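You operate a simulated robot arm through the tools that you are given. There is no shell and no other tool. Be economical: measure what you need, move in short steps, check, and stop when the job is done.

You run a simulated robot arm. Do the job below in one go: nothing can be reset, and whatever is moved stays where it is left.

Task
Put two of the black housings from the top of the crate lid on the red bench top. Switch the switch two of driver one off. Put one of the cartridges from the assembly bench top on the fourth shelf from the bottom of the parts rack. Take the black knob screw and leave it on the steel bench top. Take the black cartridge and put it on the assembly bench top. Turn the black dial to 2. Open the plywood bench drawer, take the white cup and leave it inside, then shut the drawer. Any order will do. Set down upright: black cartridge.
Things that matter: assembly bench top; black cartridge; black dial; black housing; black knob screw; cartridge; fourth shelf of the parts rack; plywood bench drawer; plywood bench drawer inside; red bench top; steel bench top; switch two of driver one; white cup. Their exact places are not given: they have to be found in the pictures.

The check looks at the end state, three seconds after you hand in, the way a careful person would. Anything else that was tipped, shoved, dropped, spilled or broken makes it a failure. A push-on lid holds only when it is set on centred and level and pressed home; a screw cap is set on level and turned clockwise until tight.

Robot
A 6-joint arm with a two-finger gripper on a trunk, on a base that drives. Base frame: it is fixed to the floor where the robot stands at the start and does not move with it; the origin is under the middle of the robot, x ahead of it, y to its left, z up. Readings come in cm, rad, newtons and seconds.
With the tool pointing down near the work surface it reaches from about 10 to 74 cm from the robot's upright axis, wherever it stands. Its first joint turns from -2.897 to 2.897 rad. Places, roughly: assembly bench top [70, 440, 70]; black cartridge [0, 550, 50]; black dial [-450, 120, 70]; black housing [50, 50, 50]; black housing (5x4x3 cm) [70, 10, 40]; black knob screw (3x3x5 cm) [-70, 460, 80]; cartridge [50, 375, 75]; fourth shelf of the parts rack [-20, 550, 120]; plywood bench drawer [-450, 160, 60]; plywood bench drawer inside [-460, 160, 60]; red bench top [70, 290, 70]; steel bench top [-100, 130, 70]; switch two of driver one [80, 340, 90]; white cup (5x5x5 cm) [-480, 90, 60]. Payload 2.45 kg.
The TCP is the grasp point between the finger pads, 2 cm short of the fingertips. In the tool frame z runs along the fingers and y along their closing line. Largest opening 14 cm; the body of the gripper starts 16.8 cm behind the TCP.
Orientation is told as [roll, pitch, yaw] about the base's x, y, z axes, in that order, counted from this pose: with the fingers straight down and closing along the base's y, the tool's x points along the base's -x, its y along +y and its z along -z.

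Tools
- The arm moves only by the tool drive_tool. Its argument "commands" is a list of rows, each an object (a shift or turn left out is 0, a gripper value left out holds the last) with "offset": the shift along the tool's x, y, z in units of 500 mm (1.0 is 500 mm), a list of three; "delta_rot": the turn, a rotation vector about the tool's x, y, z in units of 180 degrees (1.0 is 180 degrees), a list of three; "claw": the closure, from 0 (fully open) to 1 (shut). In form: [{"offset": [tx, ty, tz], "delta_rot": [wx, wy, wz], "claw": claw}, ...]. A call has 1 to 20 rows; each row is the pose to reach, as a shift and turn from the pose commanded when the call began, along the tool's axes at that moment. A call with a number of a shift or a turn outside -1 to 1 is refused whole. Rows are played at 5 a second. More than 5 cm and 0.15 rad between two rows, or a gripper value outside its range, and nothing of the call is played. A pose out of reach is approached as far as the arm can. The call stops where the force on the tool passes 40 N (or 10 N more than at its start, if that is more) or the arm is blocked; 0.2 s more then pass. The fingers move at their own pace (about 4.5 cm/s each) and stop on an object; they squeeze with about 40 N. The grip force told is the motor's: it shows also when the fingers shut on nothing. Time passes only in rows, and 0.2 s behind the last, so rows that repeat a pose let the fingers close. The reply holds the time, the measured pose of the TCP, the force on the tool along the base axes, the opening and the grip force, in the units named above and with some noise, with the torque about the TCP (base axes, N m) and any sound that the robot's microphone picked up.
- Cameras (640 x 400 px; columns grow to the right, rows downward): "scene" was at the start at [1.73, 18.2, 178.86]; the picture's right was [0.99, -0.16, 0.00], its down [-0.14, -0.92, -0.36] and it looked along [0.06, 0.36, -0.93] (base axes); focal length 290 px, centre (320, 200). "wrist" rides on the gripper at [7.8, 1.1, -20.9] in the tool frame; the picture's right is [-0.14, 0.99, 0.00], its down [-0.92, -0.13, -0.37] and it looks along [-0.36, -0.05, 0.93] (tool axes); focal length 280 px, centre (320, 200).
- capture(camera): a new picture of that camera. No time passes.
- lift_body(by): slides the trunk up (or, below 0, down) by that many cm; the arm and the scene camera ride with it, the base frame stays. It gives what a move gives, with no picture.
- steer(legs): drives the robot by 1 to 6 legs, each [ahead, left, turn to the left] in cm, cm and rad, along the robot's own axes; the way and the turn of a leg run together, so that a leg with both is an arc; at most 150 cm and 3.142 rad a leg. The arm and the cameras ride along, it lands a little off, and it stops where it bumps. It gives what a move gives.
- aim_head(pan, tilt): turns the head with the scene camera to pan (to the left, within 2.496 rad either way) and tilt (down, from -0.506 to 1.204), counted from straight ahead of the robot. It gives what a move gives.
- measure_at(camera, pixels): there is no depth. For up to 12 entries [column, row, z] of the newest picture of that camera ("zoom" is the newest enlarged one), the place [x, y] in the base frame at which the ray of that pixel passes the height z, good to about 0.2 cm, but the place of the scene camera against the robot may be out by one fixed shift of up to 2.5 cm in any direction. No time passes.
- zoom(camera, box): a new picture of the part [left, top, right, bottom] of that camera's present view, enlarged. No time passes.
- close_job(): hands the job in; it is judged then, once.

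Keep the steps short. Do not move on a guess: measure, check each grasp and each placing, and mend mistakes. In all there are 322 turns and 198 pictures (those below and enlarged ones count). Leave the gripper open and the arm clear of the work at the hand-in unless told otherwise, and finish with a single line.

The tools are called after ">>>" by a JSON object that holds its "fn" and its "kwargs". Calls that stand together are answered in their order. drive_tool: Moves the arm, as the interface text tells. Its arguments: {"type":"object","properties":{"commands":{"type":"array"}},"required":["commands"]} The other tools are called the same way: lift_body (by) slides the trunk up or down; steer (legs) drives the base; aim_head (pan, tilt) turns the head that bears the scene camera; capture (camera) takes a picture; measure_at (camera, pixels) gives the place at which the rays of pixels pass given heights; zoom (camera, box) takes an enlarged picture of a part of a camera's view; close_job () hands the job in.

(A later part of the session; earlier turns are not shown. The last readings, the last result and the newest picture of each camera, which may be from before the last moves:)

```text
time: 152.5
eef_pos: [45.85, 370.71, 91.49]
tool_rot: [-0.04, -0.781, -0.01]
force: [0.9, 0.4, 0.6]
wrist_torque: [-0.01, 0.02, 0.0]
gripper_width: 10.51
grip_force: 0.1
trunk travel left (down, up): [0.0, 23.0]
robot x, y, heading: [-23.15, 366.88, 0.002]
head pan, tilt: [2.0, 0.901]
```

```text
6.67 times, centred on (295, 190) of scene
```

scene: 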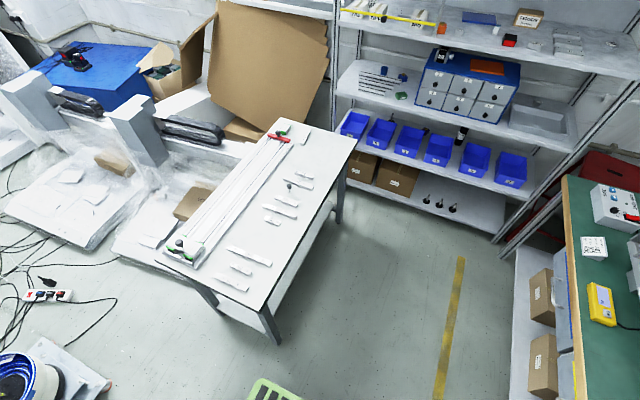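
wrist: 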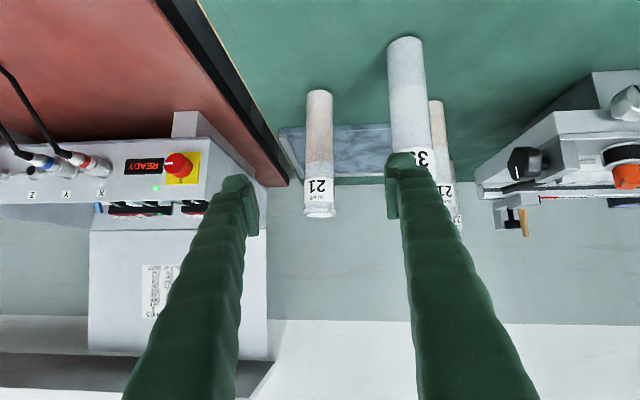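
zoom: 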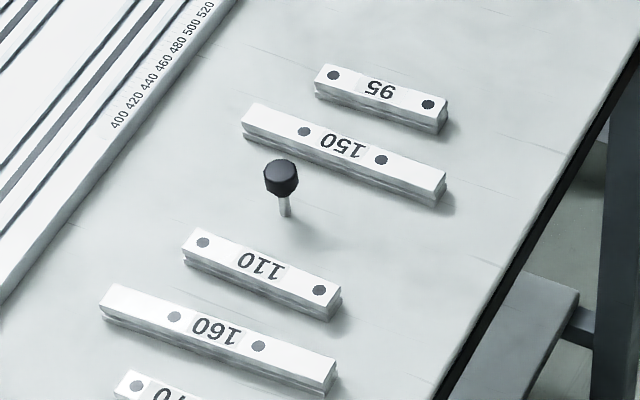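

Floor behind is free to about x −55. Backing 16 cm and 6 right.

>>> {"fn": "steer", "kwargs": {"legs": [[-16, -6, 0]]}}

>>> {"fn": "drive_tool", "kwargs": {"commands": [{"offset": [-0.05, 0.0, 0.05]}, {"offset": [-0.1, 0.01, 0.1]}, {"offset": [-0.14, 0.02, 0.14]}, {"offset": [-0.18, 0.02, 0.18]}, {"offset": [-0.18, 0.02, 0.18]}]}}

>>> {"fn": "capture", "kwargs": {"camera": "wrist"}}

```text
time: 153.9
eef_pos: [29.82, 364.9, 91.56]
tool_rot: [-0.04, -0.781, -0.007]
force: [0.3, 0.1, 0.2]
wrist_torque: [0.01, -0.04, -0.02]
gripper_width: 10.51
grip_force: 0.1
trunk travel left (down, up): [0.0, 23.0]
robot x, y, heading: [-39.03, 360.29, 0.0]
head pan, tilt: [2.0, 0.901]
```

```text
time: 155.1
eef_pos: [42.62, 365.39, 91.48]
tool_rot: [-0.039, -0.781, -0.009]
force: [-0.3, -0.6, -0.6]
wrist_torque: [-0.03, 0.02, 0.01]
gripper_width: 10.51
grip_force: 0.1
trunk travel left (down, up): [0.0, 23.0]
robot x, y, heading: [-39.28, 360.55, 0.005]
head pan, tilt: [2.0, 0.901]
```

```text
128 pictures are left
```

wrist: 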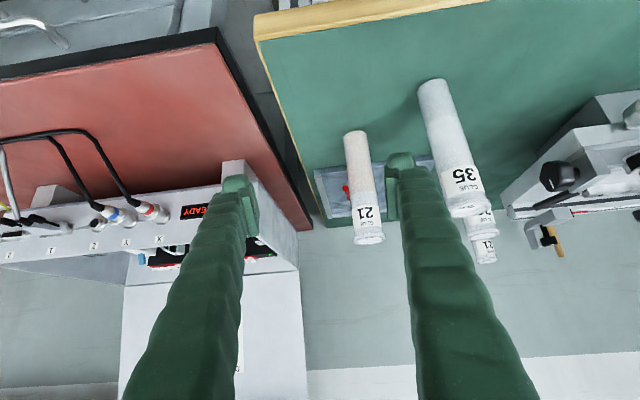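

Reachable now. I'll level the roll and tilt a bit more (about 54°).

>>> {"fn": "drive_tool", "kwargs": {"commands": [{"offset": [0, 0, 0], "delta_rot": [-0.009, -0.025, 0.009]}, {"offset": [0, 0, 0], "delta_rot": [-0.009, -0.05, 0.009]}, {"offset": [0, 0, 0], "delta_rot": [-0.009, -0.05, 0.009]}]}}

>>> {"fn": "capture", "kwargs": {"camera": "wrist"}}

```text
time: 155.9
eef_pos: [42.86, 366.35, 91.85]
tool_rot: [-0.01, -0.934, -0.036]
force: [-0.4, -0.6, 0.0]
wrist_torque: [-0.01, -0.01, 0.02]
gripper_width: 10.49
grip_force: 0.0
out of reach, approached as far as the arm can: row 1, 2, 3
trunk travel left (down, up): [0.0, 23.0]
robot x, y, heading: [-39.2, 360.55, 0.003]
head pan, tilt: [2.0, 0.901]
```

```text
127 pictures are left
```

wrist: 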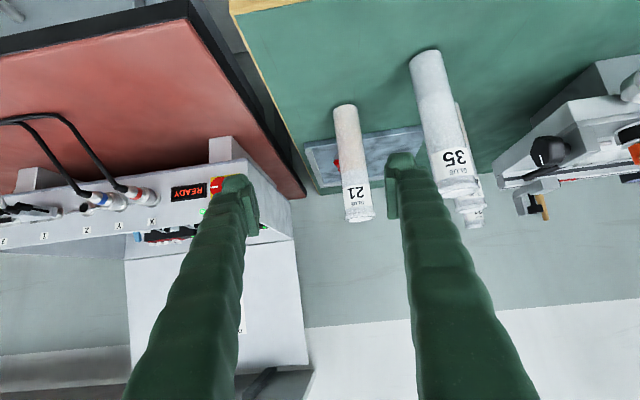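

>>> {"fn": "measure_at", "kwargs": {"camera": "wrist", "pixels": [[346, 106, 74], [360, 218, 90], [360, 218, 88], [335, 110, 74], [357, 106, 74], [426, 55, 74], [458, 190, 90], [387, 165, 85]]}}

```text
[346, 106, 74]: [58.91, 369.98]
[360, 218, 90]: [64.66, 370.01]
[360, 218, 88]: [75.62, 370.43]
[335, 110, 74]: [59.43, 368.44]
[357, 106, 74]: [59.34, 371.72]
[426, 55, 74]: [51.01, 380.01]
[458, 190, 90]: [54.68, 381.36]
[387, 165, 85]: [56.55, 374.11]
```

Cartridge centre ≈ (60.5, 370), height to z≈90.5. Lower to z 84 in front of it, with the opening reduced to 8 cm to clear "35".

>>> {"fn": "drive_tool", "kwargs": {"commands": [{"offset": [0.05, 0.035, 0.05], "claw": 0.43}, {"offset": [0.1, 0.07, 0.1]}, {"offset": [0.116, 0.074, 0.108]}, {"offset": [0.116, 0.074, 0.108]}]}}

>>> {"fn": "capture", "kwargs": {"camera": "wrist"}}

```text
time: 156.9
eef_pos: [44.51, 370.61, 84.3]
tool_rot: [-0.005, -0.933, -0.037]
force: [1.1, 0.7, -0.7]
wrist_torque: [0.03, -0.01, 0.02]
gripper_width: 7.99
grip_force: 0.1
out of reach, approached as far as the arm can: row 1, 2, 3, 4
trunk travel left (down, up): [0.0, 23.0]
robot x, y, heading: [-38.81, 360.38, 0.003]
head pan, tilt: [2.0, 0.901]
```

```text
126 pictures are left
```

wrist: 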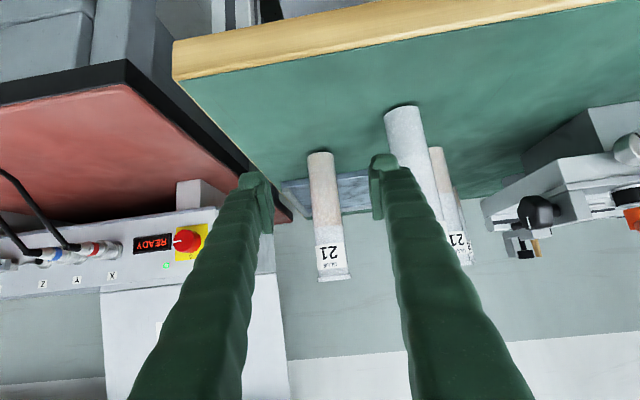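

>>> {"fn": "measure_at", "kwargs": {"camera": "wrist", "pixels": [[385, 115, 74], [402, 107, 74], [320, 152, 74], [308, 156, 74], [333, 155, 74], [324, 230, 84], [410, 180, 84]]}}

```text
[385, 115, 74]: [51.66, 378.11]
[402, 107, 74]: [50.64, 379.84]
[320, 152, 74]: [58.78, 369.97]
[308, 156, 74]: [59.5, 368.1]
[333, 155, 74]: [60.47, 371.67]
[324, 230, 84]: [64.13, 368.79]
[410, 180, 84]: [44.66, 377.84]
```

>>> {"fn": "drive_tool", "kwargs": {"commands": [{"offset": [-0.046, -0.006, 0.065]}, {"offset": [-0.092, -0.007, 0.129]}, {"offset": [-0.138, -0.007, 0.194]}]}}

>>> {"fn": "capture", "kwargs": {"camera": "wrist"}}

```text
time: 157.7
eef_pos: [56.38, 369.97, 84.25]
tool_rot: [0.018, -0.937, -0.049]
force: [-0.4, 0.9, -0.2]
wrist_torque: [0.01, -0.01, 0.01]
gripper_width: 7.96
grip_force: 0.0
trunk travel left (down, up): [0.0, 23.0]
robot x, y, heading: [-39.08, 360.49, 0.003]
head pan, tilt: [2.0, 0.901]
```

```text
125 pictures are left
```

wrist: 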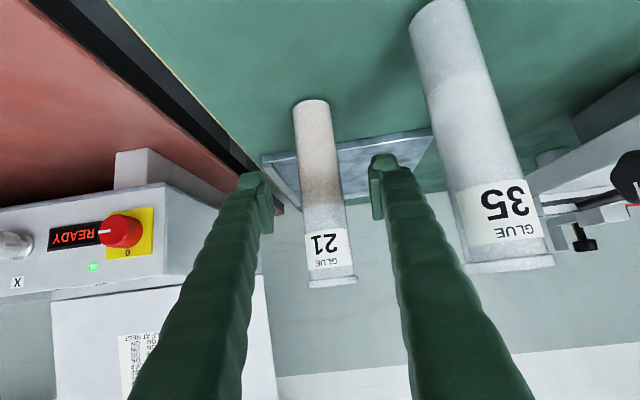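

Centred. Advance 4 cm more and close.

>>> {"fn": "drive_tool", "kwargs": {"commands": [{"offset": [-0.024, 0.003, 0.032]}, {"offset": [-0.048, 0.003, 0.064]}, {"offset": [-0.048, 0.003, 0.064]}, {"offset": [-0.048, 0.003, 0.064], "claw": 1}, {"offset": [-0.048, 0.003, 0.064], "claw": 1}, {"offset": [-0.048, 0.003, 0.064], "claw": 1}, {"offset": [-0.048, 0.003, 0.064], "claw": 1}, {"offset": [-0.048, 0.003, 0.064], "claw": 1}]}}

>>> {"fn": "capture", "kwargs": {"camera": "wrist"}}

```text
time: 159.5
eef_pos: [60.49, 370.0, 84.21]
tool_rot: [0.019, -0.938, -0.049]
force: [0.1, -1.0, -0.2]
wrist_torque: [-0.1, -0.02, -0.02]
gripper_width: 3.55
grip_force: 39.8
trunk travel left (down, up): [0.0, 23.0]
robot x, y, heading: [-38.77, 360.72, 0.002]
head pan, tilt: [2.0, 0.901]
```

```text
124 pictures are left
```

wrist: 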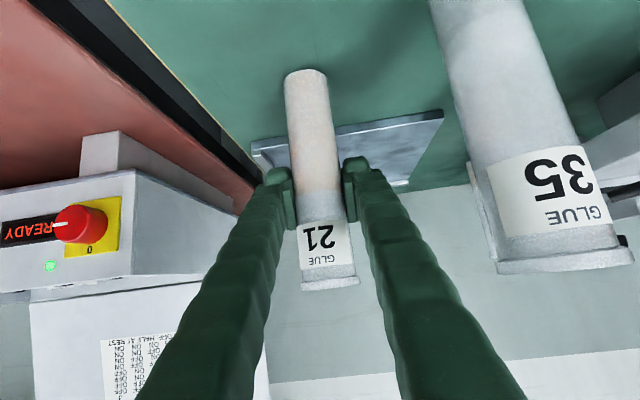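

Gripped at 3.55 cm. Lifting straight up 22 cm.

>>> {"fn": "drive_tool", "kwargs": {"commands": [{"offset": [-0.04, 0, -0.03]}, {"offset": [-0.105, 0, -0.08]}, {"offset": [-0.17, 0, -0.13]}, {"offset": [-0.235, 0, -0.175]}, {"offset": [-0.3, 0, -0.222]}, {"offset": [-0.354, 0, -0.262]}]}}

>>> {"fn": "capture", "kwargs": {"camera": "wrist"}}

```text
time: 160.9
eef_pos: [60.54, 369.7, 106.55]
tool_rot: [0.02, -0.938, -0.052]
force: [-0.9, 0.1, -0.5]
wrist_torque: [0.0, -0.02, 0.0]
gripper_width: 3.55
grip_force: 39.6
trunk travel left (down, up): [0.0, 23.0]
robot x, y, heading: [-39.04, 360.45, 0.002]
head pan, tilt: [2.0, 0.901]
```

```text
123 pictures are left
```

wrist: 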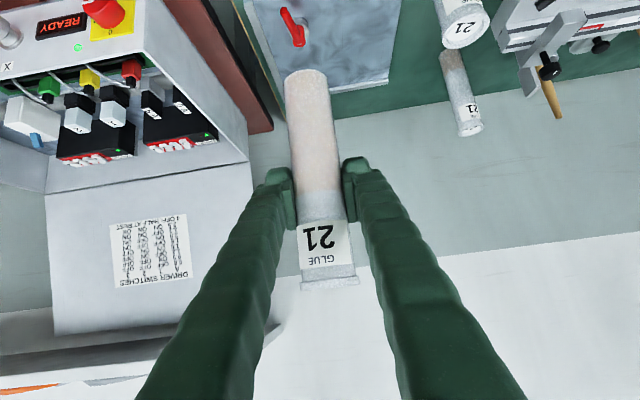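

Raise the trunk 20 cm, turn left to face the rack, and look.

>>> {"fn": "lift_body", "kwargs": {"by": 20}}

>>> {"fn": "steer", "kwargs": {"legs": [[0, 0, 1.57]]}}

>>> {"fn": "aim_head", "kwargs": {"pan": -0.2, "tilt": 0.3}}

>>> {"fn": "capture", "kwargs": {"camera": "scene"}}

```text
time: 163.1
eef_pos: [60.46, 369.72, 126.39]
tool_rot: [0.02, -0.937, -0.049]
force: [-0.1, -0.2, -1.6]
wrist_torque: [-0.02, 0.02, -0.02]
gripper_width: 3.54
grip_force: 40.4
trunk travel left (down, up): [-20.0, 3.0]
robot x, y, heading: [-39.14, 360.66, 0.003]
head pan, tilt: [2.0, 0.901]
```

```text
time: 167.3
eef_pos: [-48.01, 460.2, 126.41]
tool_rot: [0.018, -0.937, 1.52]
force: [-0.4, 0.1, -1.6]
wrist_torque: [0.04, -0.01, 0.01]
gripper_width: 3.53
grip_force: 39.8
trunk travel left (down, up): [-20.0, 3.0]
robot x, y, heading: [-38.75, 360.8, 1.573]
head pan, tilt: [2.0, 0.901]
```

```text
time: 169.4
eef_pos: [-48.04, 460.4, 126.36]
tool_rot: [0.019, -0.938, 1.521]
force: [0.2, -0.2, -1.3]
wrist_torque: [-0.02, -0.02, 0.0]
gripper_width: 3.53
grip_force: 39.6
trunk travel left (down, up): [-20.0, 3.0]
robot x, y, heading: [-38.84, 360.12, 1.575]
head pan, tilt: [-0.201, 0.3]
```

```text
122 pictures are left
```

scene: 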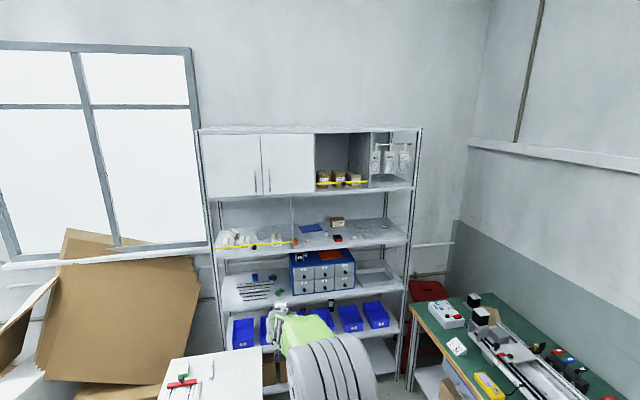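

Shelf four (pixels y≈240) has free room in its right part. Driving toward it.

>>> {"fn": "steer", "kwargs": {"legs": [[30, -42, 0]]}}

>>> {"fn": "aim_head", "kwargs": {"pan": -0.15, "tilt": 0.45}}

>>> {"fn": "capture", "kwargs": {"camera": "scene"}}

>>> {"fn": "capture", "kwargs": {"camera": "wrist"}}

```text
time: 173.6
eef_pos: [-5.76, 490.67, 126.38]
tool_rot: [0.019, -0.937, 1.514]
force: [-0.6, -0.5, -0.3]
wrist_torque: [0.01, 0.04, 0.01]
gripper_width: 3.55
grip_force: 39.9
trunk travel left (down, up): [-20.0, 3.0]
robot x, y, heading: [2.32, 390.94, 1.567]
head pan, tilt: [-0.201, 0.3]
```

```text
time: 174.3
eef_pos: [-5.67, 490.53, 126.52]
tool_rot: [0.02, -0.937, 1.513]
force: [0.9, 0.1, -0.6]
wrist_torque: [0.01, 0.01, 0.02]
gripper_width: 3.55
grip_force: 39.8
trunk travel left (down, up): [-20.0, 3.0]
robot x, y, heading: [2.63, 390.61, 1.57]
head pan, tilt: [-0.15, 0.45]
```

```text
121 pictures are left
```

scene: 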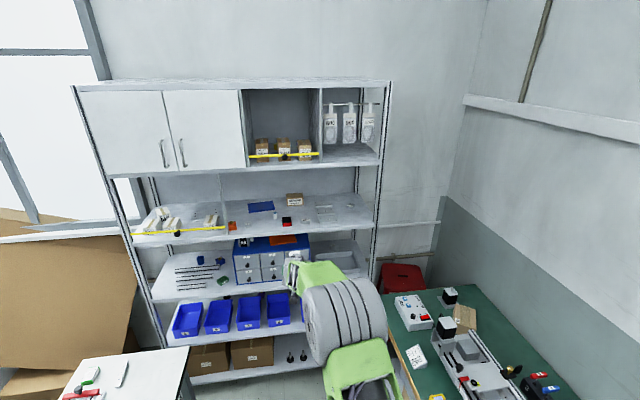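

```text
120 pictures are left
```

wrist: 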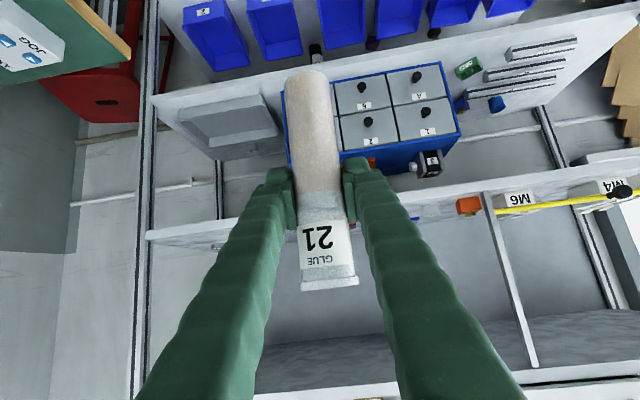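

>>> {"fn": "zoom", "kwargs": {"camera": "scene", "box": [200, 160, 400, 270]}}

>>> {"fn": "measure_at", "kwargs": {"camera": "scene", "pixels": [[372, 228, 120], [240, 240, 120], [300, 235, 120], [287, 222, 120], [360, 200, 120], [325, 213, 120], [300, 235, 124], [378, 165, 160], [245, 180, 160]]}}

>>> {"fn": "measure_at", "kwargs": {"camera": "wrist", "pixels": [[215, 222, 120], [215, 222, 124], [450, 200, 120], [450, 200, 124]]}}

```text
3.20 times, centred on (300, 215) of scene
```

zoom: 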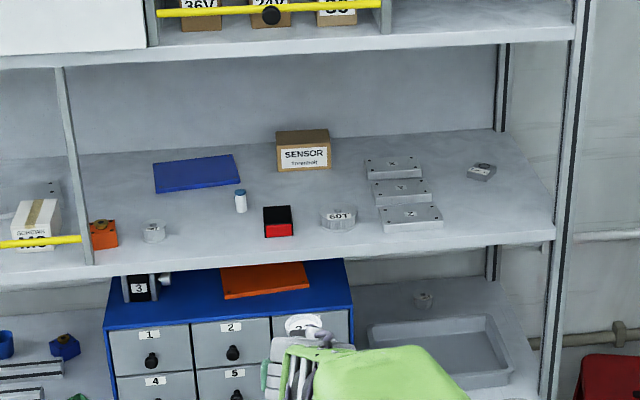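

```text
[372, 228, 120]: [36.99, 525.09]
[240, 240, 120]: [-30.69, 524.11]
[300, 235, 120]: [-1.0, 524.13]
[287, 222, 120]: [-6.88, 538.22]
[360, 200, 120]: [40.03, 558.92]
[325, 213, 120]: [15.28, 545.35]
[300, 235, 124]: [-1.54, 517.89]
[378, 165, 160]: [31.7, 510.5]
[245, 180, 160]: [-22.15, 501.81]
```

```text
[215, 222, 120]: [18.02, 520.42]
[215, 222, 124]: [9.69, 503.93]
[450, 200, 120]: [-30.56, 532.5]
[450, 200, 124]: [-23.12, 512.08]
```

Free spot: right part of shelf 4 around (31, 535), clear of the blocks and post. Raise 3 cm more and drive up to the rack (stopping with the cartridge before the shelf edge).

>>> {"fn": "lift_body", "kwargs": {"by": 3}}

>>> {"fn": "steer", "kwargs": {"legs": [[24, -4, 0]]}}

>>> {"fn": "drive_tool", "kwargs": {"commands": [{"offset": [-0.05, -0.06, -0.05]}, {"offset": [-0.08, -0.13, -0.07]}, {"offset": [-0.08, -0.2, -0.07]}, {"offset": [-0.08, -0.27, -0.07]}, {"offset": [-0.08, -0.34, -0.07]}, {"offset": [-0.08, -0.41, -0.07]}, {"offset": [-0.08, -0.48, -0.07]}, {"offset": [-0.08, -0.55, -0.07]}]}}

>>> {"fn": "capture", "kwargs": {"camera": "wrist"}}

```text
time: 175.1
eef_pos: [-5.65, 490.6, 129.33]
tool_rot: [0.018, -0.936, 1.516]
force: [-0.3, 0.5, -1.3]
wrist_torque: [0.05, -0.01, 0.01]
gripper_width: 3.52
grip_force: 39.8
trunk travel left (down, up): [-23.0, 0.0]
robot x, y, heading: [2.91, 390.86, 1.568]
head pan, tilt: [-0.15, 0.45]
```

```text
time: 176.9
eef_pos: [-1.5, 515.1, 129.31]
tool_rot: [0.02, -0.934, 1.512]
force: [-0.4, 0.4, -1.9]
wrist_torque: [0.05, 0.02, -0.04]
gripper_width: 3.5
grip_force: 40.4
trunk travel left (down, up): [-23.0, 0.0]
robot x, y, heading: [6.78, 415.37, 1.562]
head pan, tilt: [-0.15, 0.45]
```

```text
time: 178.7
eef_pos: [26.13, 513.5, 134.47]
tool_rot: [0.019, -0.937, 1.512]
force: [0.4, -0.1, -0.5]
wrist_torque: [-0.02, 0.0, 0.01]
gripper_width: 3.53
grip_force: 40.0
trunk travel left (down, up): [-23.0, 0.0]
robot x, y, heading: [6.6, 415.24, 1.567]
head pan, tilt: [-0.15, 0.45]
```

```text
118 pictures are left
```

wrist: 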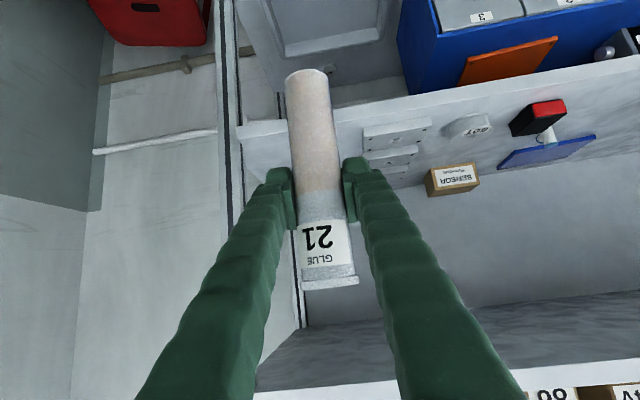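

>>> {"fn": "measure_at", "kwargs": {"camera": "wrist", "pixels": [[365, 130, 119], [365, 150, 119], [238, 127, 119], [350, 107, 119], [380, 175, 119], [430, 95, 119]]}}

>>> {"fn": "zoom", "kwargs": {"camera": "wrist", "box": [220, 80, 500, 240]}}

```text
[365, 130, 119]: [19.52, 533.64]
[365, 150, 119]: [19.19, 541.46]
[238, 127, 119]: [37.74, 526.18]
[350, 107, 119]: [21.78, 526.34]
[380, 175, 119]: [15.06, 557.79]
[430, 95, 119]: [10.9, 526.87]
```

```text
2.29 times, centred on (360, 160) of wrist
```

zoom: 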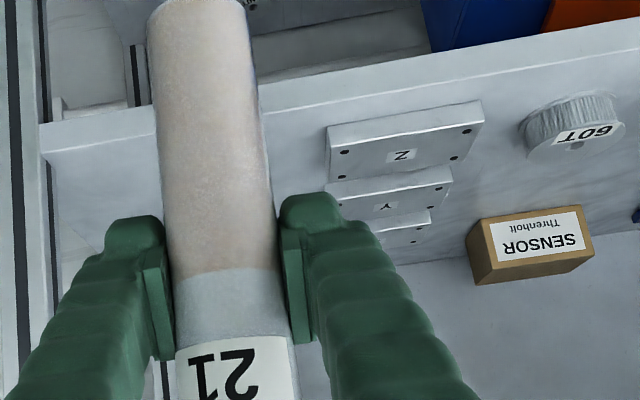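

Shelf edge at y≈526, free x range 20–37. I'll drive 19 cm ahead so the cartridge goes in above the shelf (bottom ≈ 5 cm clear).

>>> {"fn": "steer", "kwargs": {"legs": [[19, -2, 0]]}}

>>> {"fn": "capture", "kwargs": {"camera": "wrist"}}

```text
time: 180.2
eef_pos: [28.49, 532.43, 134.44]
tool_rot: [0.02, -0.935, 1.511]
force: [-0.9, 0.2, -1.2]
wrist_torque: [-0.03, 0.02, -0.02]
gripper_width: 3.53
grip_force: 40.5
trunk travel left (down, up): [-23.0, 0.0]
robot x, y, heading: [8.74, 433.91, 1.566]
head pan, tilt: [-0.15, 0.45]
```

```text
116 pictures are left
```

wrist: 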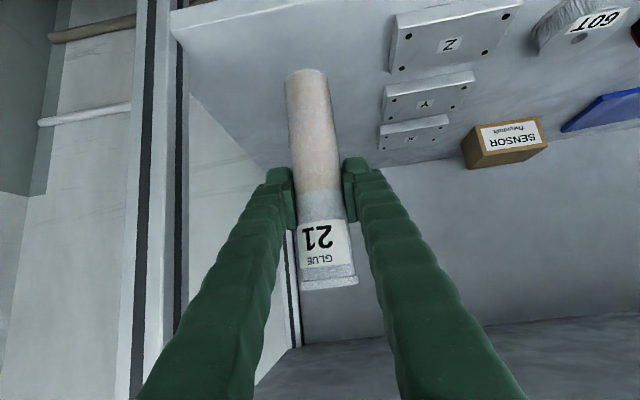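

Inside the shelf and clear. Lowering gently until contact.

>>> {"fn": "drive_tool", "kwargs": {"commands": [{"offset": [0.032, 0, 0.0237]}, {"offset": [0.0484, 0, 0.0355]}, {"offset": [0.0564, 0, 0.0414]}, {"offset": [0.0629, 0, 0.0462]}, {"offset": [0.0693, 0, 0.0509]}, {"offset": [0.0758, 0, 0.0556]}, {"offset": [0.0822, 0, 0.0604]}, {"offset": [0.0887, 0, 0.0651]}, {"offset": [0.0951, 0, 0.0698]}]}}

>>> {"fn": "capture", "kwargs": {"camera": "wrist"}}

```text
time: 182.1
eef_pos: [28.49, 532.75, 130.25]
tool_rot: [0.013, -0.955, 1.514]
force: [0.6, 4.6, 12.1]
wrist_torque: [0.21, -0.14, 0.05]
gripper_width: 3.52
grip_force: 39.9
trunk travel left (down, up): [-23.0, 0.0]
robot x, y, heading: [8.58, 434.06, 1.564]
head pan, tilt: [-0.15, 0.45]
stopped in row 9: the force on the tool passed its limit at 42 N (the readings are from after the stop); the commanded pose is now the measured one
```

```text
115 pictures are left
```

wrist: 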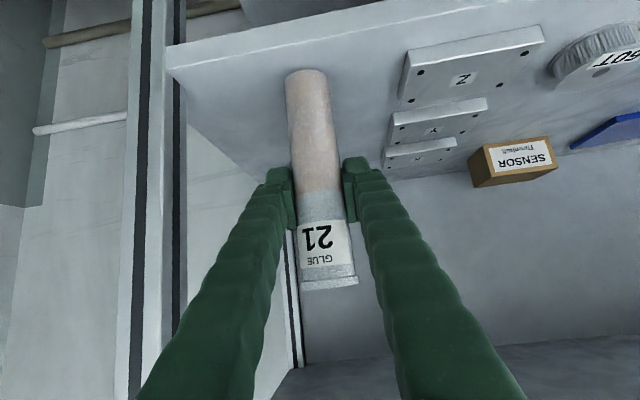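

On the shelf. Relax slightly, restore the 1° tilt, then open to ~7 cm.

>>> {"fn": "drive_tool", "kwargs": {"commands": [{"offset": [-0.001, 0, -0.0008], "delta_rot": [0, 0.0055, 0]}, {"offset": [-0.001, 0, -0.0008], "delta_rot": [0, 0.0055, 0]}, {"offset": [-0.001, 0, -0.0008], "delta_rot": [0, 0.0055, 0], "claw": 0.7}, {"offset": [-0.001, 0, -0.0008], "delta_rot": [0, 0.0055, 0], "claw": 0.6}, {"offset": [-0.001, 0, -0.0008], "delta_rot": [0, 0.0055, 0], "claw": 0.5}, {"offset": [-0.001, 0, -0.0008], "delta_rot": [0, 0.0055, 0], "claw": 0.5}]}}

>>> {"fn": "capture", "kwargs": {"camera": "wrist"}}

```text
time: 183.5
eef_pos: [28.56, 532.66, 129.89]
tool_rot: [0.016, -0.932, 1.512]
force: [-0.8, -0.1, -0.7]
wrist_torque: [-0.02, 0.0, 0.0]
gripper_width: 7.02
grip_force: 0.0
trunk travel left (down, up): [-23.0, 0.0]
robot x, y, heading: [9.31, 434.21, 1.569]
head pan, tilt: [-0.15, 0.45]
```

```text
114 pictures are left
```

wrist: 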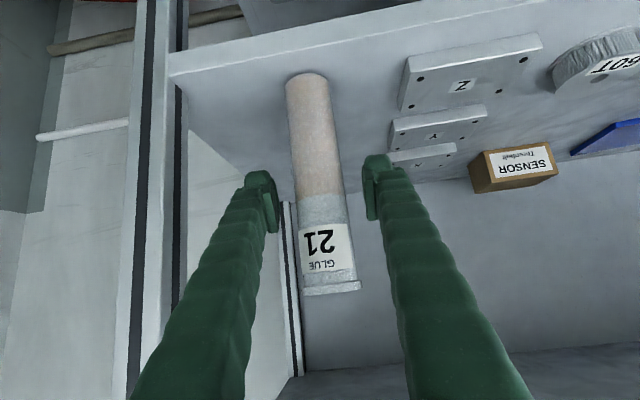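

Standing upright. Withdrawing the arm horizontally, then backing the base.

>>> {"fn": "drive_tool", "kwargs": {"commands": [{"offset": [0.03, 0, -0.042]}, {"offset": [0.071, 0, -0.097]}, {"offset": [0.118, 0, -0.161]}]}}

>>> {"fn": "steer", "kwargs": {"legs": [[-30, 4, 0]]}}

>>> {"fn": "aim_head", "kwargs": {"pan": 0.0, "tilt": 0.7}}

>>> {"fn": "capture", "kwargs": {"camera": "scene"}}

```text
time: 184.3
eef_pos: [28.01, 522.4, 130.05]
tool_rot: [0.014, -0.932, 1.511]
force: [-0.2, -0.1, -0.6]
wrist_torque: [0.0, -0.02, 0.0]
gripper_width: 7.0
grip_force: 0.1
trunk travel left (down, up): [-23.0, 0.0]
robot x, y, heading: [9.07, 434.01, 1.565]
head pan, tilt: [-0.15, 0.45]
```

```text
time: 186.3
eef_pos: [24.09, 492.56, 129.99]
tool_rot: [0.016, -0.932, 1.51]
force: [0.0, -0.9, 0.2]
wrist_torque: [-0.03, 0.0, 0.02]
gripper_width: 6.99
grip_force: 0.1
trunk travel left (down, up): [-23.0, 0.0]
robot x, y, heading: [4.6, 404.01, 1.559]
head pan, tilt: [-0.15, 0.45]
```

```text
time: 187.1
eef_pos: [24.08, 492.51, 130.0]
tool_rot: [0.016, -0.931, 1.51]
force: [-0.9, -0.2, -0.1]
wrist_torque: [-0.04, 0.02, -0.02]
gripper_width: 7.01
grip_force: 0.1
trunk travel left (down, up): [-23.0, 0.0]
robot x, y, heading: [4.21, 404.37, 1.559]
head pan, tilt: [0.0, 0.7]
```

```text
113 pictures are left
```

scene: 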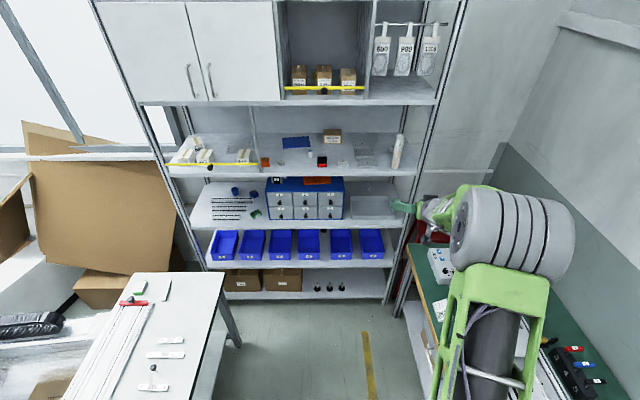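

The cartridge stands on shelf four. Now find the black cartridge among the bins.

>>> {"fn": "zoom", "kwargs": {"camera": "scene", "box": [200, 180, 400, 300]}}

```text
3.20 times, centred on (300, 240) of scene
```

zoom: 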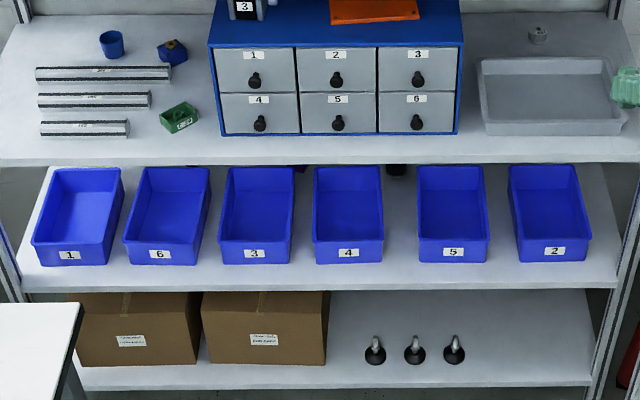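

A black object shows at zoom (397,170) behind the gap between bins 4 and 5. Lower the trunk and bring the wrist camera to look under shelf three.

>>> {"fn": "measure_at", "kwargs": {"camera": "scene", "pixels": [[324, 231, 55], [320, 262, 50], [331, 262, 50], [300, 230, 86], [296, 270, 47], [319, 231, 55], [329, 231, 55]]}}

>>> {"fn": "lift_body", "kwargs": {"by": -23}}

>>> {"fn": "drive_tool", "kwargs": {"commands": [{"offset": [0.03, 0.06, 0.02]}, {"offset": [0.06, 0.12, 0.04]}, {"offset": [0.1, 0.18, 0.07]}, {"offset": [0.16, 0.24, 0.11]}, {"offset": [0.22, 0.3, 0.15]}, {"offset": [0.28, 0.36, 0.19]}, {"offset": [0.34, 0.42, 0.23]}, {"offset": [0.4, 0.44, 0.27]}, {"offset": [0.46, 0.44, 0.31]}]}}

>>> {"fn": "capture", "kwargs": {"camera": "wrist"}}

```text
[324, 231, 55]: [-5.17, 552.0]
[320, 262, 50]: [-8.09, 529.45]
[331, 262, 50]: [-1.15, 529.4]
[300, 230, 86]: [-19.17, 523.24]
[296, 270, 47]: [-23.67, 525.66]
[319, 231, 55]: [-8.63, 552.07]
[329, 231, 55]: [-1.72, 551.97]
```

```text
time: 189.5
eef_pos: [24.06, 492.49, 106.96]
tool_rot: [0.016, -0.93, 1.51]
force: [0.4, -0.1, 0.0]
wrist_torque: [0.02, 0.0, -0.02]
gripper_width: 6.99
grip_force: 0.0
trunk travel left (down, up): [0.0, 23.0]
robot x, y, heading: [4.71, 403.8, 1.562]
head pan, tilt: [0.0, 0.7]
```

```text
time: 191.5
eef_pos: [9.89, 491.71, 79.95]
tool_rot: [0.024, -0.931, 1.612]
force: [0.3, 0.7, 0.1]
wrist_torque: [-0.03, 0.01, 0.01]
gripper_width: 7.02
grip_force: 0.0
out of reach, approached as far as the arm can: row 4, 5, 6, 7, 8, 9
trunk travel left (down, up): [0.0, 23.0]
robot x, y, heading: [4.62, 404.15, 1.562]
head pan, tilt: [0.0, 0.7]
```

```text
111 pictures are left
```

wrist: 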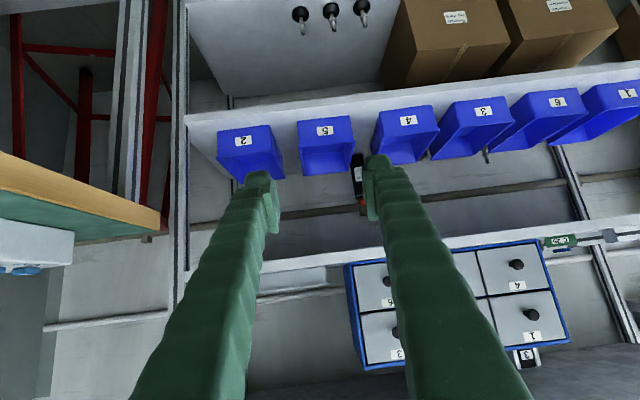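

>>> {"fn": "zoom", "kwargs": {"camera": "wrist", "box": [280, 90, 450, 220]}}

>>> {"fn": "measure_at", "kwargs": {"camera": "wrist", "pixels": [[353, 142, 50], [372, 140, 50], [357, 155, 50], [357, 155, 48], [350, 115, 50], [375, 115, 50], [230, 265, 86]]}}

```text
3.08 times, centred on (365, 155) of wrist
```

zoom: 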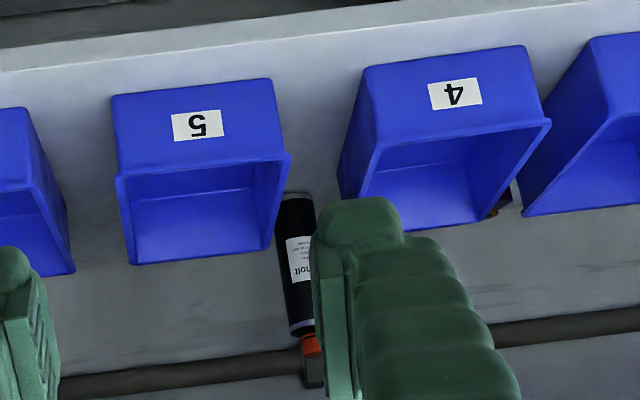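

```text
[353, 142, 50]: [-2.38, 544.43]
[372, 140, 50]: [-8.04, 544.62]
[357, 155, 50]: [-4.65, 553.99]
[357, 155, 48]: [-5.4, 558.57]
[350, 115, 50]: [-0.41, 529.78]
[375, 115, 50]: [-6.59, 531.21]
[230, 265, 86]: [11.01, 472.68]
```

The black bottle-like cartridge stands upright behind bins 4/5, at about (−5, 555). I need a flat gripper between shelves. I'll move the base left so the arm reaches from the side, then flatten the tool.

>>> {"fn": "steer", "kwargs": {"legs": [[0, 22, 0.01]]}}

>>> {"fn": "drive_tool", "kwargs": {"commands": [{"offset": [0, 0, 0], "delta_rot": [0, -0.04, 0]}, {"offset": [0, -0.03, 0], "delta_rot": [0, -0.08, 0]}, {"offset": [0, -0.06, 0], "delta_rot": [0, -0.12, 0]}, {"offset": [0, -0.1, 0], "delta_rot": [0, -0.16, 0]}, {"offset": [0, -0.1, 0], "delta_rot": [0, -0.2, 0]}]}}

>>> {"fn": "capture", "kwargs": {"camera": "wrist"}}

```text
time: 194.1
eef_pos: [-13.5, 491.89, 80.11]
tool_rot: [0.022, -0.93, 1.628]
force: [0.5, 1.0, 0.2]
wrist_torque: [-0.03, 0.01, -0.02]
gripper_width: 7.0
grip_force: 0.0
trunk travel left (down, up): [0.0, 23.0]
robot x, y, heading: [-17.27, 404.18, 1.578]
head pan, tilt: [0.0, 0.7]
```

```text
time: 195.3
eef_pos: [-7.09, 494.5, 80.07]
tool_rot: [1.411, -1.508, 0.255]
force: [0.3, -0.3, 0.2]
wrist_torque: [-0.06, -0.01, 0.01]
gripper_width: 6.99
grip_force: 0.0
out of reach, approached as far as the arm can: row 1, 2, 3, 4, 5
trunk travel left (down, up): [0.0, 23.0]
robot x, y, heading: [-17.36, 403.92, 1.576]
head pan, tilt: [0.0, 0.7]
```

```text
109 pictures are left
```

wrist: 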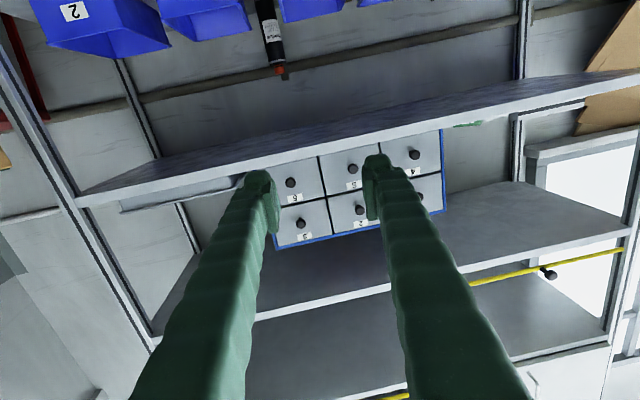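

The tool is now almost horizontal. Measuring heights from this view: bottle cap (280,70), shelf-3 front edge (300,150).

>>> {"fn": "measure_at", "kwargs": {"camera": "wrist", "pixels": [[280, 68, 64], [280, 68, 67], [280, 68, 70], [300, 168, 86], [300, 168, 90], [300, 152, 84], [300, 152, 87], [195, 38, 60], [195, 38, 64], [264, 2, 56]]}}

>>> {"fn": "zoom", "kwargs": {"camera": "wrist", "box": [180, 0, 380, 130]}}

```text
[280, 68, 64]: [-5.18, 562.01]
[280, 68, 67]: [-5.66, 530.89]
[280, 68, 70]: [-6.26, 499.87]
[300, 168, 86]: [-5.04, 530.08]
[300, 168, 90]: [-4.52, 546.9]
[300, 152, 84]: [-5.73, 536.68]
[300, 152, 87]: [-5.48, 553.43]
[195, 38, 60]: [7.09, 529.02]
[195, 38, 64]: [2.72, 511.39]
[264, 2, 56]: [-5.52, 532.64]
```

```text
3.08 times, centred on (280, 65) of wrist
```

zoom: 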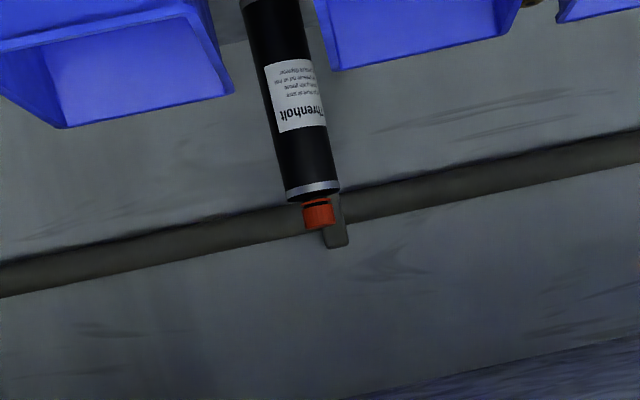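

Geometry: bottle z≈48–65, bin tops ≈57, shelf-3 underside ≈85. I'll set the tool to ~26° below horizontal pointing +y, at (−5, 494, 70), opening 9.5 cm.

>>> {"fn": "drive_tool", "kwargs": {"commands": [{"offset": [0.04, -0.012, 0], "delta_rot": [0.008, 0.035, -0.003], "claw": 0.32}, {"offset": [0.08, -0.025, 0], "delta_rot": [0.016, 0.07, -0.006]}, {"offset": [0.14, -0.04, -0.01], "delta_rot": [0.025, 0.105, -0.009]}, {"offset": [0.197, -0.051, -0.012], "delta_rot": [0.033, 0.14, -0.012]}, {"offset": [0.197, -0.051, -0.012], "delta_rot": [0.033, 0.14, -0.012]}]}}

>>> {"fn": "capture", "kwargs": {"camera": "wrist"}}

```text
time: 196.5
eef_pos: [-5.57, 495.06, 70.12]
tool_rot: [0.085, -1.105, 1.488]
force: [-0.3, 0.4, 0.5]
wrist_torque: [0.0, -0.03, -0.01]
gripper_width: 9.51
grip_force: 0.1
out of reach, approached as far as the arm can: row 2, 3, 4, 5
trunk travel left (down, up): [0.0, 23.0]
robot x, y, heading: [-17.46, 404.22, 1.575]
head pan, tilt: [0.0, 0.7]
```

```text
107 pictures are left
```

wrist: 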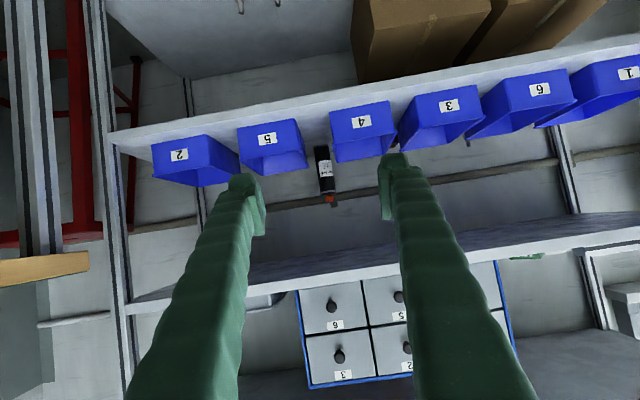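

>>> {"fn": "zoom", "kwargs": {"camera": "wrist", "box": [220, 100, 420, 230]}}

>>> {"fn": "measure_at", "kwargs": {"camera": "wrist", "pixels": [[321, 147, 50], [321, 147, 48], [330, 195, 62.5], [330, 195, 61], [314, 165, 54], [334, 163, 54], [331, 206, 65], [331, 206, 64], [275, 173, 57], [360, 162, 57]]}}

```text
3.08 times, centred on (320, 165) of wrist
```

zoom: 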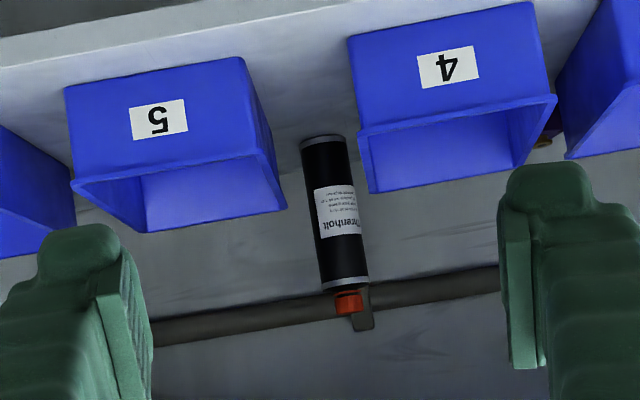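

```text
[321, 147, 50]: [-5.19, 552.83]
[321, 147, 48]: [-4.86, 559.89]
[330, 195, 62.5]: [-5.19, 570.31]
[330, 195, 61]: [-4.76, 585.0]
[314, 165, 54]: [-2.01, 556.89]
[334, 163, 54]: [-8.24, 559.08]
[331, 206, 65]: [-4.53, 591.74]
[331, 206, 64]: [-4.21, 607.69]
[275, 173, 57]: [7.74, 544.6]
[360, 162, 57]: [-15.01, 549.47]
```

>>> {"fn": "measure_at", "kwargs": {"camera": "wrist", "pixels": [[320, 112, 48], [320, 112, 50], [320, 112, 52], [327, 196, 64], [327, 196, 65], [300, 263, 84], [300, 263, 86], [300, 279, 86]]}}

```text
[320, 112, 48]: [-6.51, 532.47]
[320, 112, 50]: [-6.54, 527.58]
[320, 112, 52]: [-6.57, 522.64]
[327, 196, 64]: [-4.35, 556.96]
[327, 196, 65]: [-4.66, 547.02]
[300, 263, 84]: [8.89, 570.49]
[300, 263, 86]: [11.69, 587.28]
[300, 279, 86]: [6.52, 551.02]
```

Bottle: centre ≈ (−5, 553.8), z 50.4–64.5 (+cap). I'll drop to z≈61 with ~23° slope before entering.

>>> {"fn": "drive_tool", "kwargs": {"commands": [{"offset": [0.054, 0, 0.027], "delta_rot": [0, -0.01, 0]}, {"offset": [0.107, 0, 0.054], "delta_rot": [0, -0.0204, 0]}, {"offset": [0.158, -0.004, 0.079], "delta_rot": [0, -0.0204, 0]}, {"offset": [0.158, -0.004, 0.079], "delta_rot": [0, -0.0204, 0]}]}}

```text
time: 197.5
eef_pos: [-5.62, 496.41, 61.02]
tool_rot: [0.073, -1.175, 1.505]
force: [0.3, 0.0, 0.0]
wrist_torque: [0.01, 0.02, 0.01]
gripper_width: 9.53
grip_force: 0.1
out of reach, approached as far as the arm can: row 1, 2, 3, 4
trunk travel left (down, up): [0.0, 23.0]
robot x, y, heading: [-17.45, 404.26, 1.577]
head pan, tilt: [0.0, 0.7]
```

Pose achieved. Drive ahead 35 cm and check alignment.

>>> {"fn": "steer", "kwargs": {"legs": [[35, 0, 0]]}}

>>> {"fn": "capture", "kwargs": {"camera": "wrist"}}

```text
time: 199.8
eef_pos: [-6.8, 531.8, 60.97]
tool_rot: [0.074, -1.176, 1.511]
force: [0.5, 0.4, -0.9]
wrist_torque: [-0.01, -0.03, 0.03]
gripper_width: 9.52
grip_force: 0.1
trunk travel left (down, up): [0.0, 23.0]
robot x, y, heading: [-17.85, 439.09, 1.58]
head pan, tilt: [0.0, 0.7]
```

```text
105 pictures are left
```

wrist: 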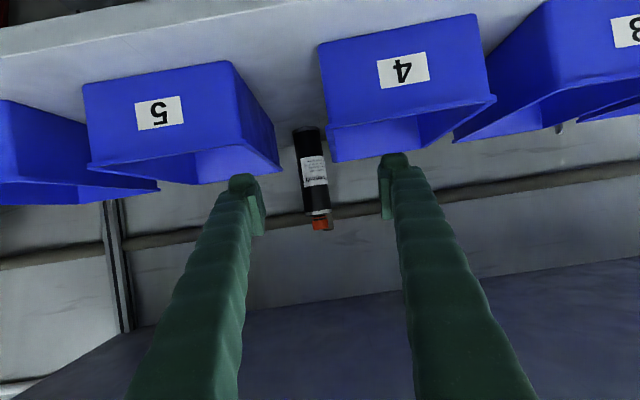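

>>> {"fn": "measure_at", "kwargs": {"camera": "wrist", "pixels": [[180, 162, 58], [180, 162, 60], [230, 148, 58], [278, 165, 58], [278, 165, 60], [200, 183, 58], [200, 183, 60], [326, 150, 58], [326, 150, 56], [307, 128, 50.4], [317, 212, 64]]}}

```text
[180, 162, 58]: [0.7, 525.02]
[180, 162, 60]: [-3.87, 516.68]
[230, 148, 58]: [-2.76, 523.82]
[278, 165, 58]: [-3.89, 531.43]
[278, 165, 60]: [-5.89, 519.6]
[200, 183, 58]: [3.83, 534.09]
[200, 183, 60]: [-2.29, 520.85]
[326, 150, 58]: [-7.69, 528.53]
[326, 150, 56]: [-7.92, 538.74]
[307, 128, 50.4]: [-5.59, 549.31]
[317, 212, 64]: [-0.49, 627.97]
```

Bottle at (−5.5, ~552.3); bins' tops ≈57. Shift 1.3 cm right, lower 0.4, then ahead 12 cm and recheck.

>>> {"fn": "drive_tool", "kwargs": {"commands": [{"offset": [0.0074, -0.026, 0.003]}, {"offset": [0.0074, -0.026, 0.003]}]}}

>>> {"fn": "steer", "kwargs": {"legs": [[12, -0.4, 0]]}}

>>> {"fn": "capture", "kwargs": {"camera": "wrist"}}

```text
time: 200.4
eef_pos: [-5.37, 531.75, 60.43]
tool_rot: [0.074, -1.173, 1.511]
force: [-0.4, 0.0, 0.2]
wrist_torque: [0.0, 0.01, 0.01]
gripper_width: 9.56
grip_force: 0.1
trunk travel left (down, up): [0.0, 23.0]
robot x, y, heading: [-17.49, 439.55, 1.585]
head pan, tilt: [0.0, 0.7]
```

```text
time: 201.6
eef_pos: [-5.48, 543.94, 60.37]
tool_rot: [0.074, -1.176, 1.515]
force: [0.5, -1.1, 1.1]
wrist_torque: [0.03, -0.02, 0.0]
gripper_width: 9.54
grip_force: 0.0
trunk travel left (down, up): [0.0, 23.0]
robot x, y, heading: [-17.2, 451.56, 1.584]
head pan, tilt: [0.0, 0.7]
```

```text
104 pictures are left
```

wrist: 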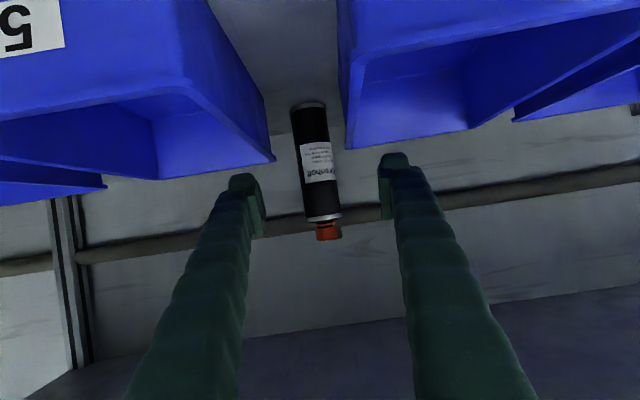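

>>> {"fn": "measure_at", "kwargs": {"camera": "wrist", "pixels": [[309, 105, 50.4], [292, 110, 51], [328, 105, 51], [323, 215, 63], [318, 170, 57.5], [318, 170, 58.5]]}}

```text
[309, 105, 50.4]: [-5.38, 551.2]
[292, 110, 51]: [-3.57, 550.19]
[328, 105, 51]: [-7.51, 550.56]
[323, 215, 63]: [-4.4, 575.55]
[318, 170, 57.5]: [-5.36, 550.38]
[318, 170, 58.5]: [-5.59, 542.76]
```

Centred. Ahead 8.5 cm, then check.

>>> {"fn": "steer", "kwargs": {"legs": [[8.5, -0.1, 0]]}}

>>> {"fn": "capture", "kwargs": {"camera": "wrist"}}

```text
time: 202.7
eef_pos: [-5.45, 552.42, 60.33]
tool_rot: [0.074, -1.176, 1.516]
force: [0.0, 0.1, -0.4]
wrist_torque: [0.04, 0.01, 0.0]
gripper_width: 9.51
grip_force: 0.1
trunk travel left (down, up): [0.0, 23.0]
robot x, y, heading: [-17.58, 460.09, 1.588]
head pan, tilt: [0.0, 0.7]
```

```text
103 pictures are left
```

wrist: 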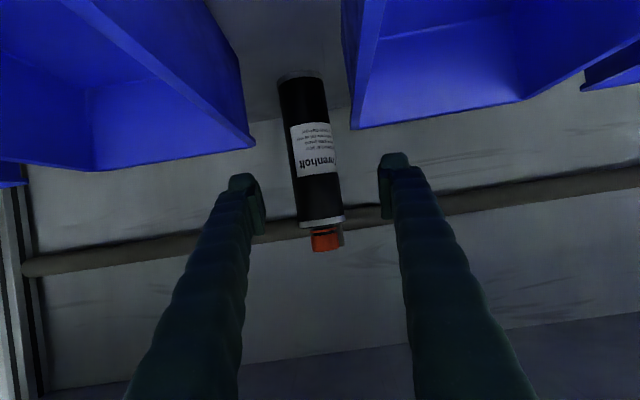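

>>> {"fn": "drive_tool", "kwargs": {"commands": [{"claw": 1}, {"claw": 1}, {"claw": 1}, {"claw": 1}, {"claw": 1}, {"claw": 1}]}}

>>> {"fn": "capture", "kwargs": {"camera": "wrist"}}

```text
time: 204.1
eef_pos: [-5.44, 552.35, 60.33]
tool_rot: [0.074, -1.175, 1.514]
force: [0.8, -0.2, 1.4]
wrist_torque: [0.0, -0.01, -0.02]
gripper_width: 0.03
grip_force: 22.7
trunk travel left (down, up): [0.0, 23.0]
robot x, y, heading: [-17.26, 460.28, 1.587]
head pan, tilt: [0.0, 0.7]
```

```text
102 pictures are left
```

wrist: 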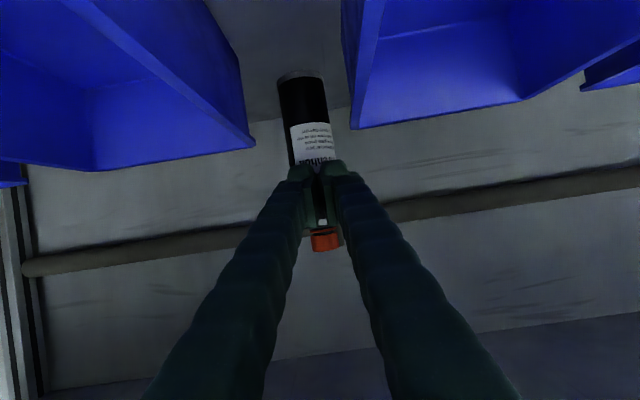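

The fingers closed short in front of the bottle; it is about 5 cm deeper. Reopen and re-measure.

>>> {"fn": "drive_tool", "kwargs": {"commands": [{"claw": 0.32}, {"claw": 0.32}, {"claw": 0.32}, {"claw": 0.32}, {"claw": 0.32}]}}

>>> {"fn": "measure_at", "kwargs": {"camera": "wrist", "pixels": [[302, 78, 48], [302, 78, 47], [302, 78, 50.4], [300, 72, 48]]}}

```text
time: 205.3
eef_pos: [-5.48, 552.25, 60.46]
tool_rot: [0.073, -1.175, 1.513]
force: [0.6, 0.4, 0.3]
wrist_torque: [0.0, -0.02, 0.01]
gripper_width: 9.51
grip_force: 0.0
trunk travel left (down, up): [0.0, 23.0]
robot x, y, heading: [-17.53, 460.1, 1.591]
head pan, tilt: [0.0, 0.7]
```

```text
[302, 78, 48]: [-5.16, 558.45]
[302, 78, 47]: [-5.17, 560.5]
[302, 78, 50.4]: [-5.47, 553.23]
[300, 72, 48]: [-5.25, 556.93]
```

Two views give the bottle centre at y≈557.7. Advance 5.2 cm carefully.

>>> {"fn": "steer", "kwargs": {"legs": [[3, -0.1, 0], [2.4, 0, 0]]}}

>>> {"fn": "capture", "kwargs": {"camera": "wrist"}}

```text
time: 206.7
eef_pos: [-5.32, 556.59, 59.03]
tool_rot: [0.081, -1.157, 1.506]
force: [-0.2, -0.3, 0.6]
wrist_torque: [0.0, -0.04, -0.01]
gripper_width: 9.54
grip_force: 0.0
trunk travel left (down, up): [0.0, 23.0]
robot x, y, heading: [-17.33, 465.57, 1.584]
head pan, tilt: [0.0, 0.7]
stopped in leg 2: the robot was blocked; the commanded pose is now the measured one
```

```text
101 pictures are left
```

wrist: 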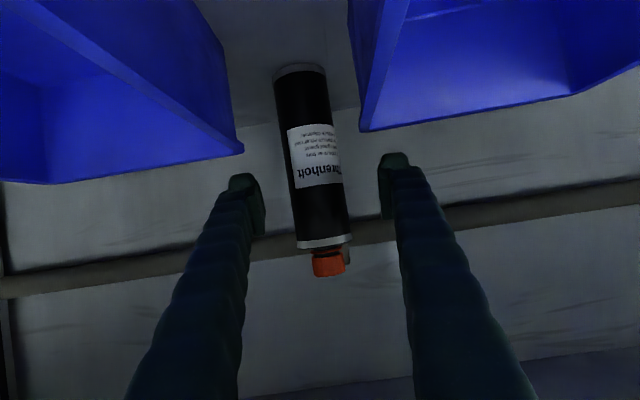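

Blocked lightly (arm near shelf 3's lip), but the pads should now straddle the bottle. Closing.

>>> {"fn": "drive_tool", "kwargs": {"commands": [{"claw": 1}, {"claw": 1}, {"claw": 1}, {"claw": 1}, {"claw": 1}, {"claw": 1}]}}

>>> {"fn": "capture", "kwargs": {"camera": "wrist"}}

```text
time: 208.1
eef_pos: [-5.33, 556.5, 59.06]
tool_rot: [0.081, -1.154, 1.503]
force: [1.5, -0.1, 2.1]
wrist_torque: [0.0, -0.02, -0.04]
gripper_width: 4.27
grip_force: 39.6
trunk travel left (down, up): [0.0, 23.0]
robot x, y, heading: [-17.29, 465.07, 1.584]
head pan, tilt: [0.0, 0.7]
```

```text
100 pictures are left
```

wrist: 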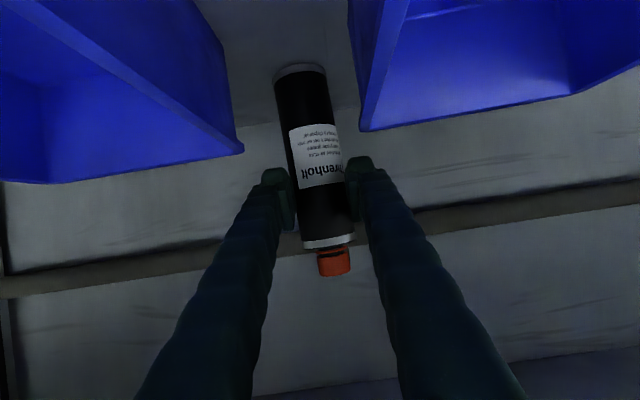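

Bottle gripped (4.27 cm). To get out I must lift it above the bins (≈57) under shelf 3. Measuring the bin rear corners (243,150) and (362,130).

>>> {"fn": "measure_at", "kwargs": {"camera": "wrist", "pixels": [[243, 150, 56], [243, 150, 57], [243, 150, 55], [362, 130, 56], [362, 130, 57], [362, 130, 55], [300, 68, 48.8]]}}

```text
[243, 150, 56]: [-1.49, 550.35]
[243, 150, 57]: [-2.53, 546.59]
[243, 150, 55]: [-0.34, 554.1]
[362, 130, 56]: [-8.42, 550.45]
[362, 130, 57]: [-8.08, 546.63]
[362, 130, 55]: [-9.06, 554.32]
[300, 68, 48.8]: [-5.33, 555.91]
```

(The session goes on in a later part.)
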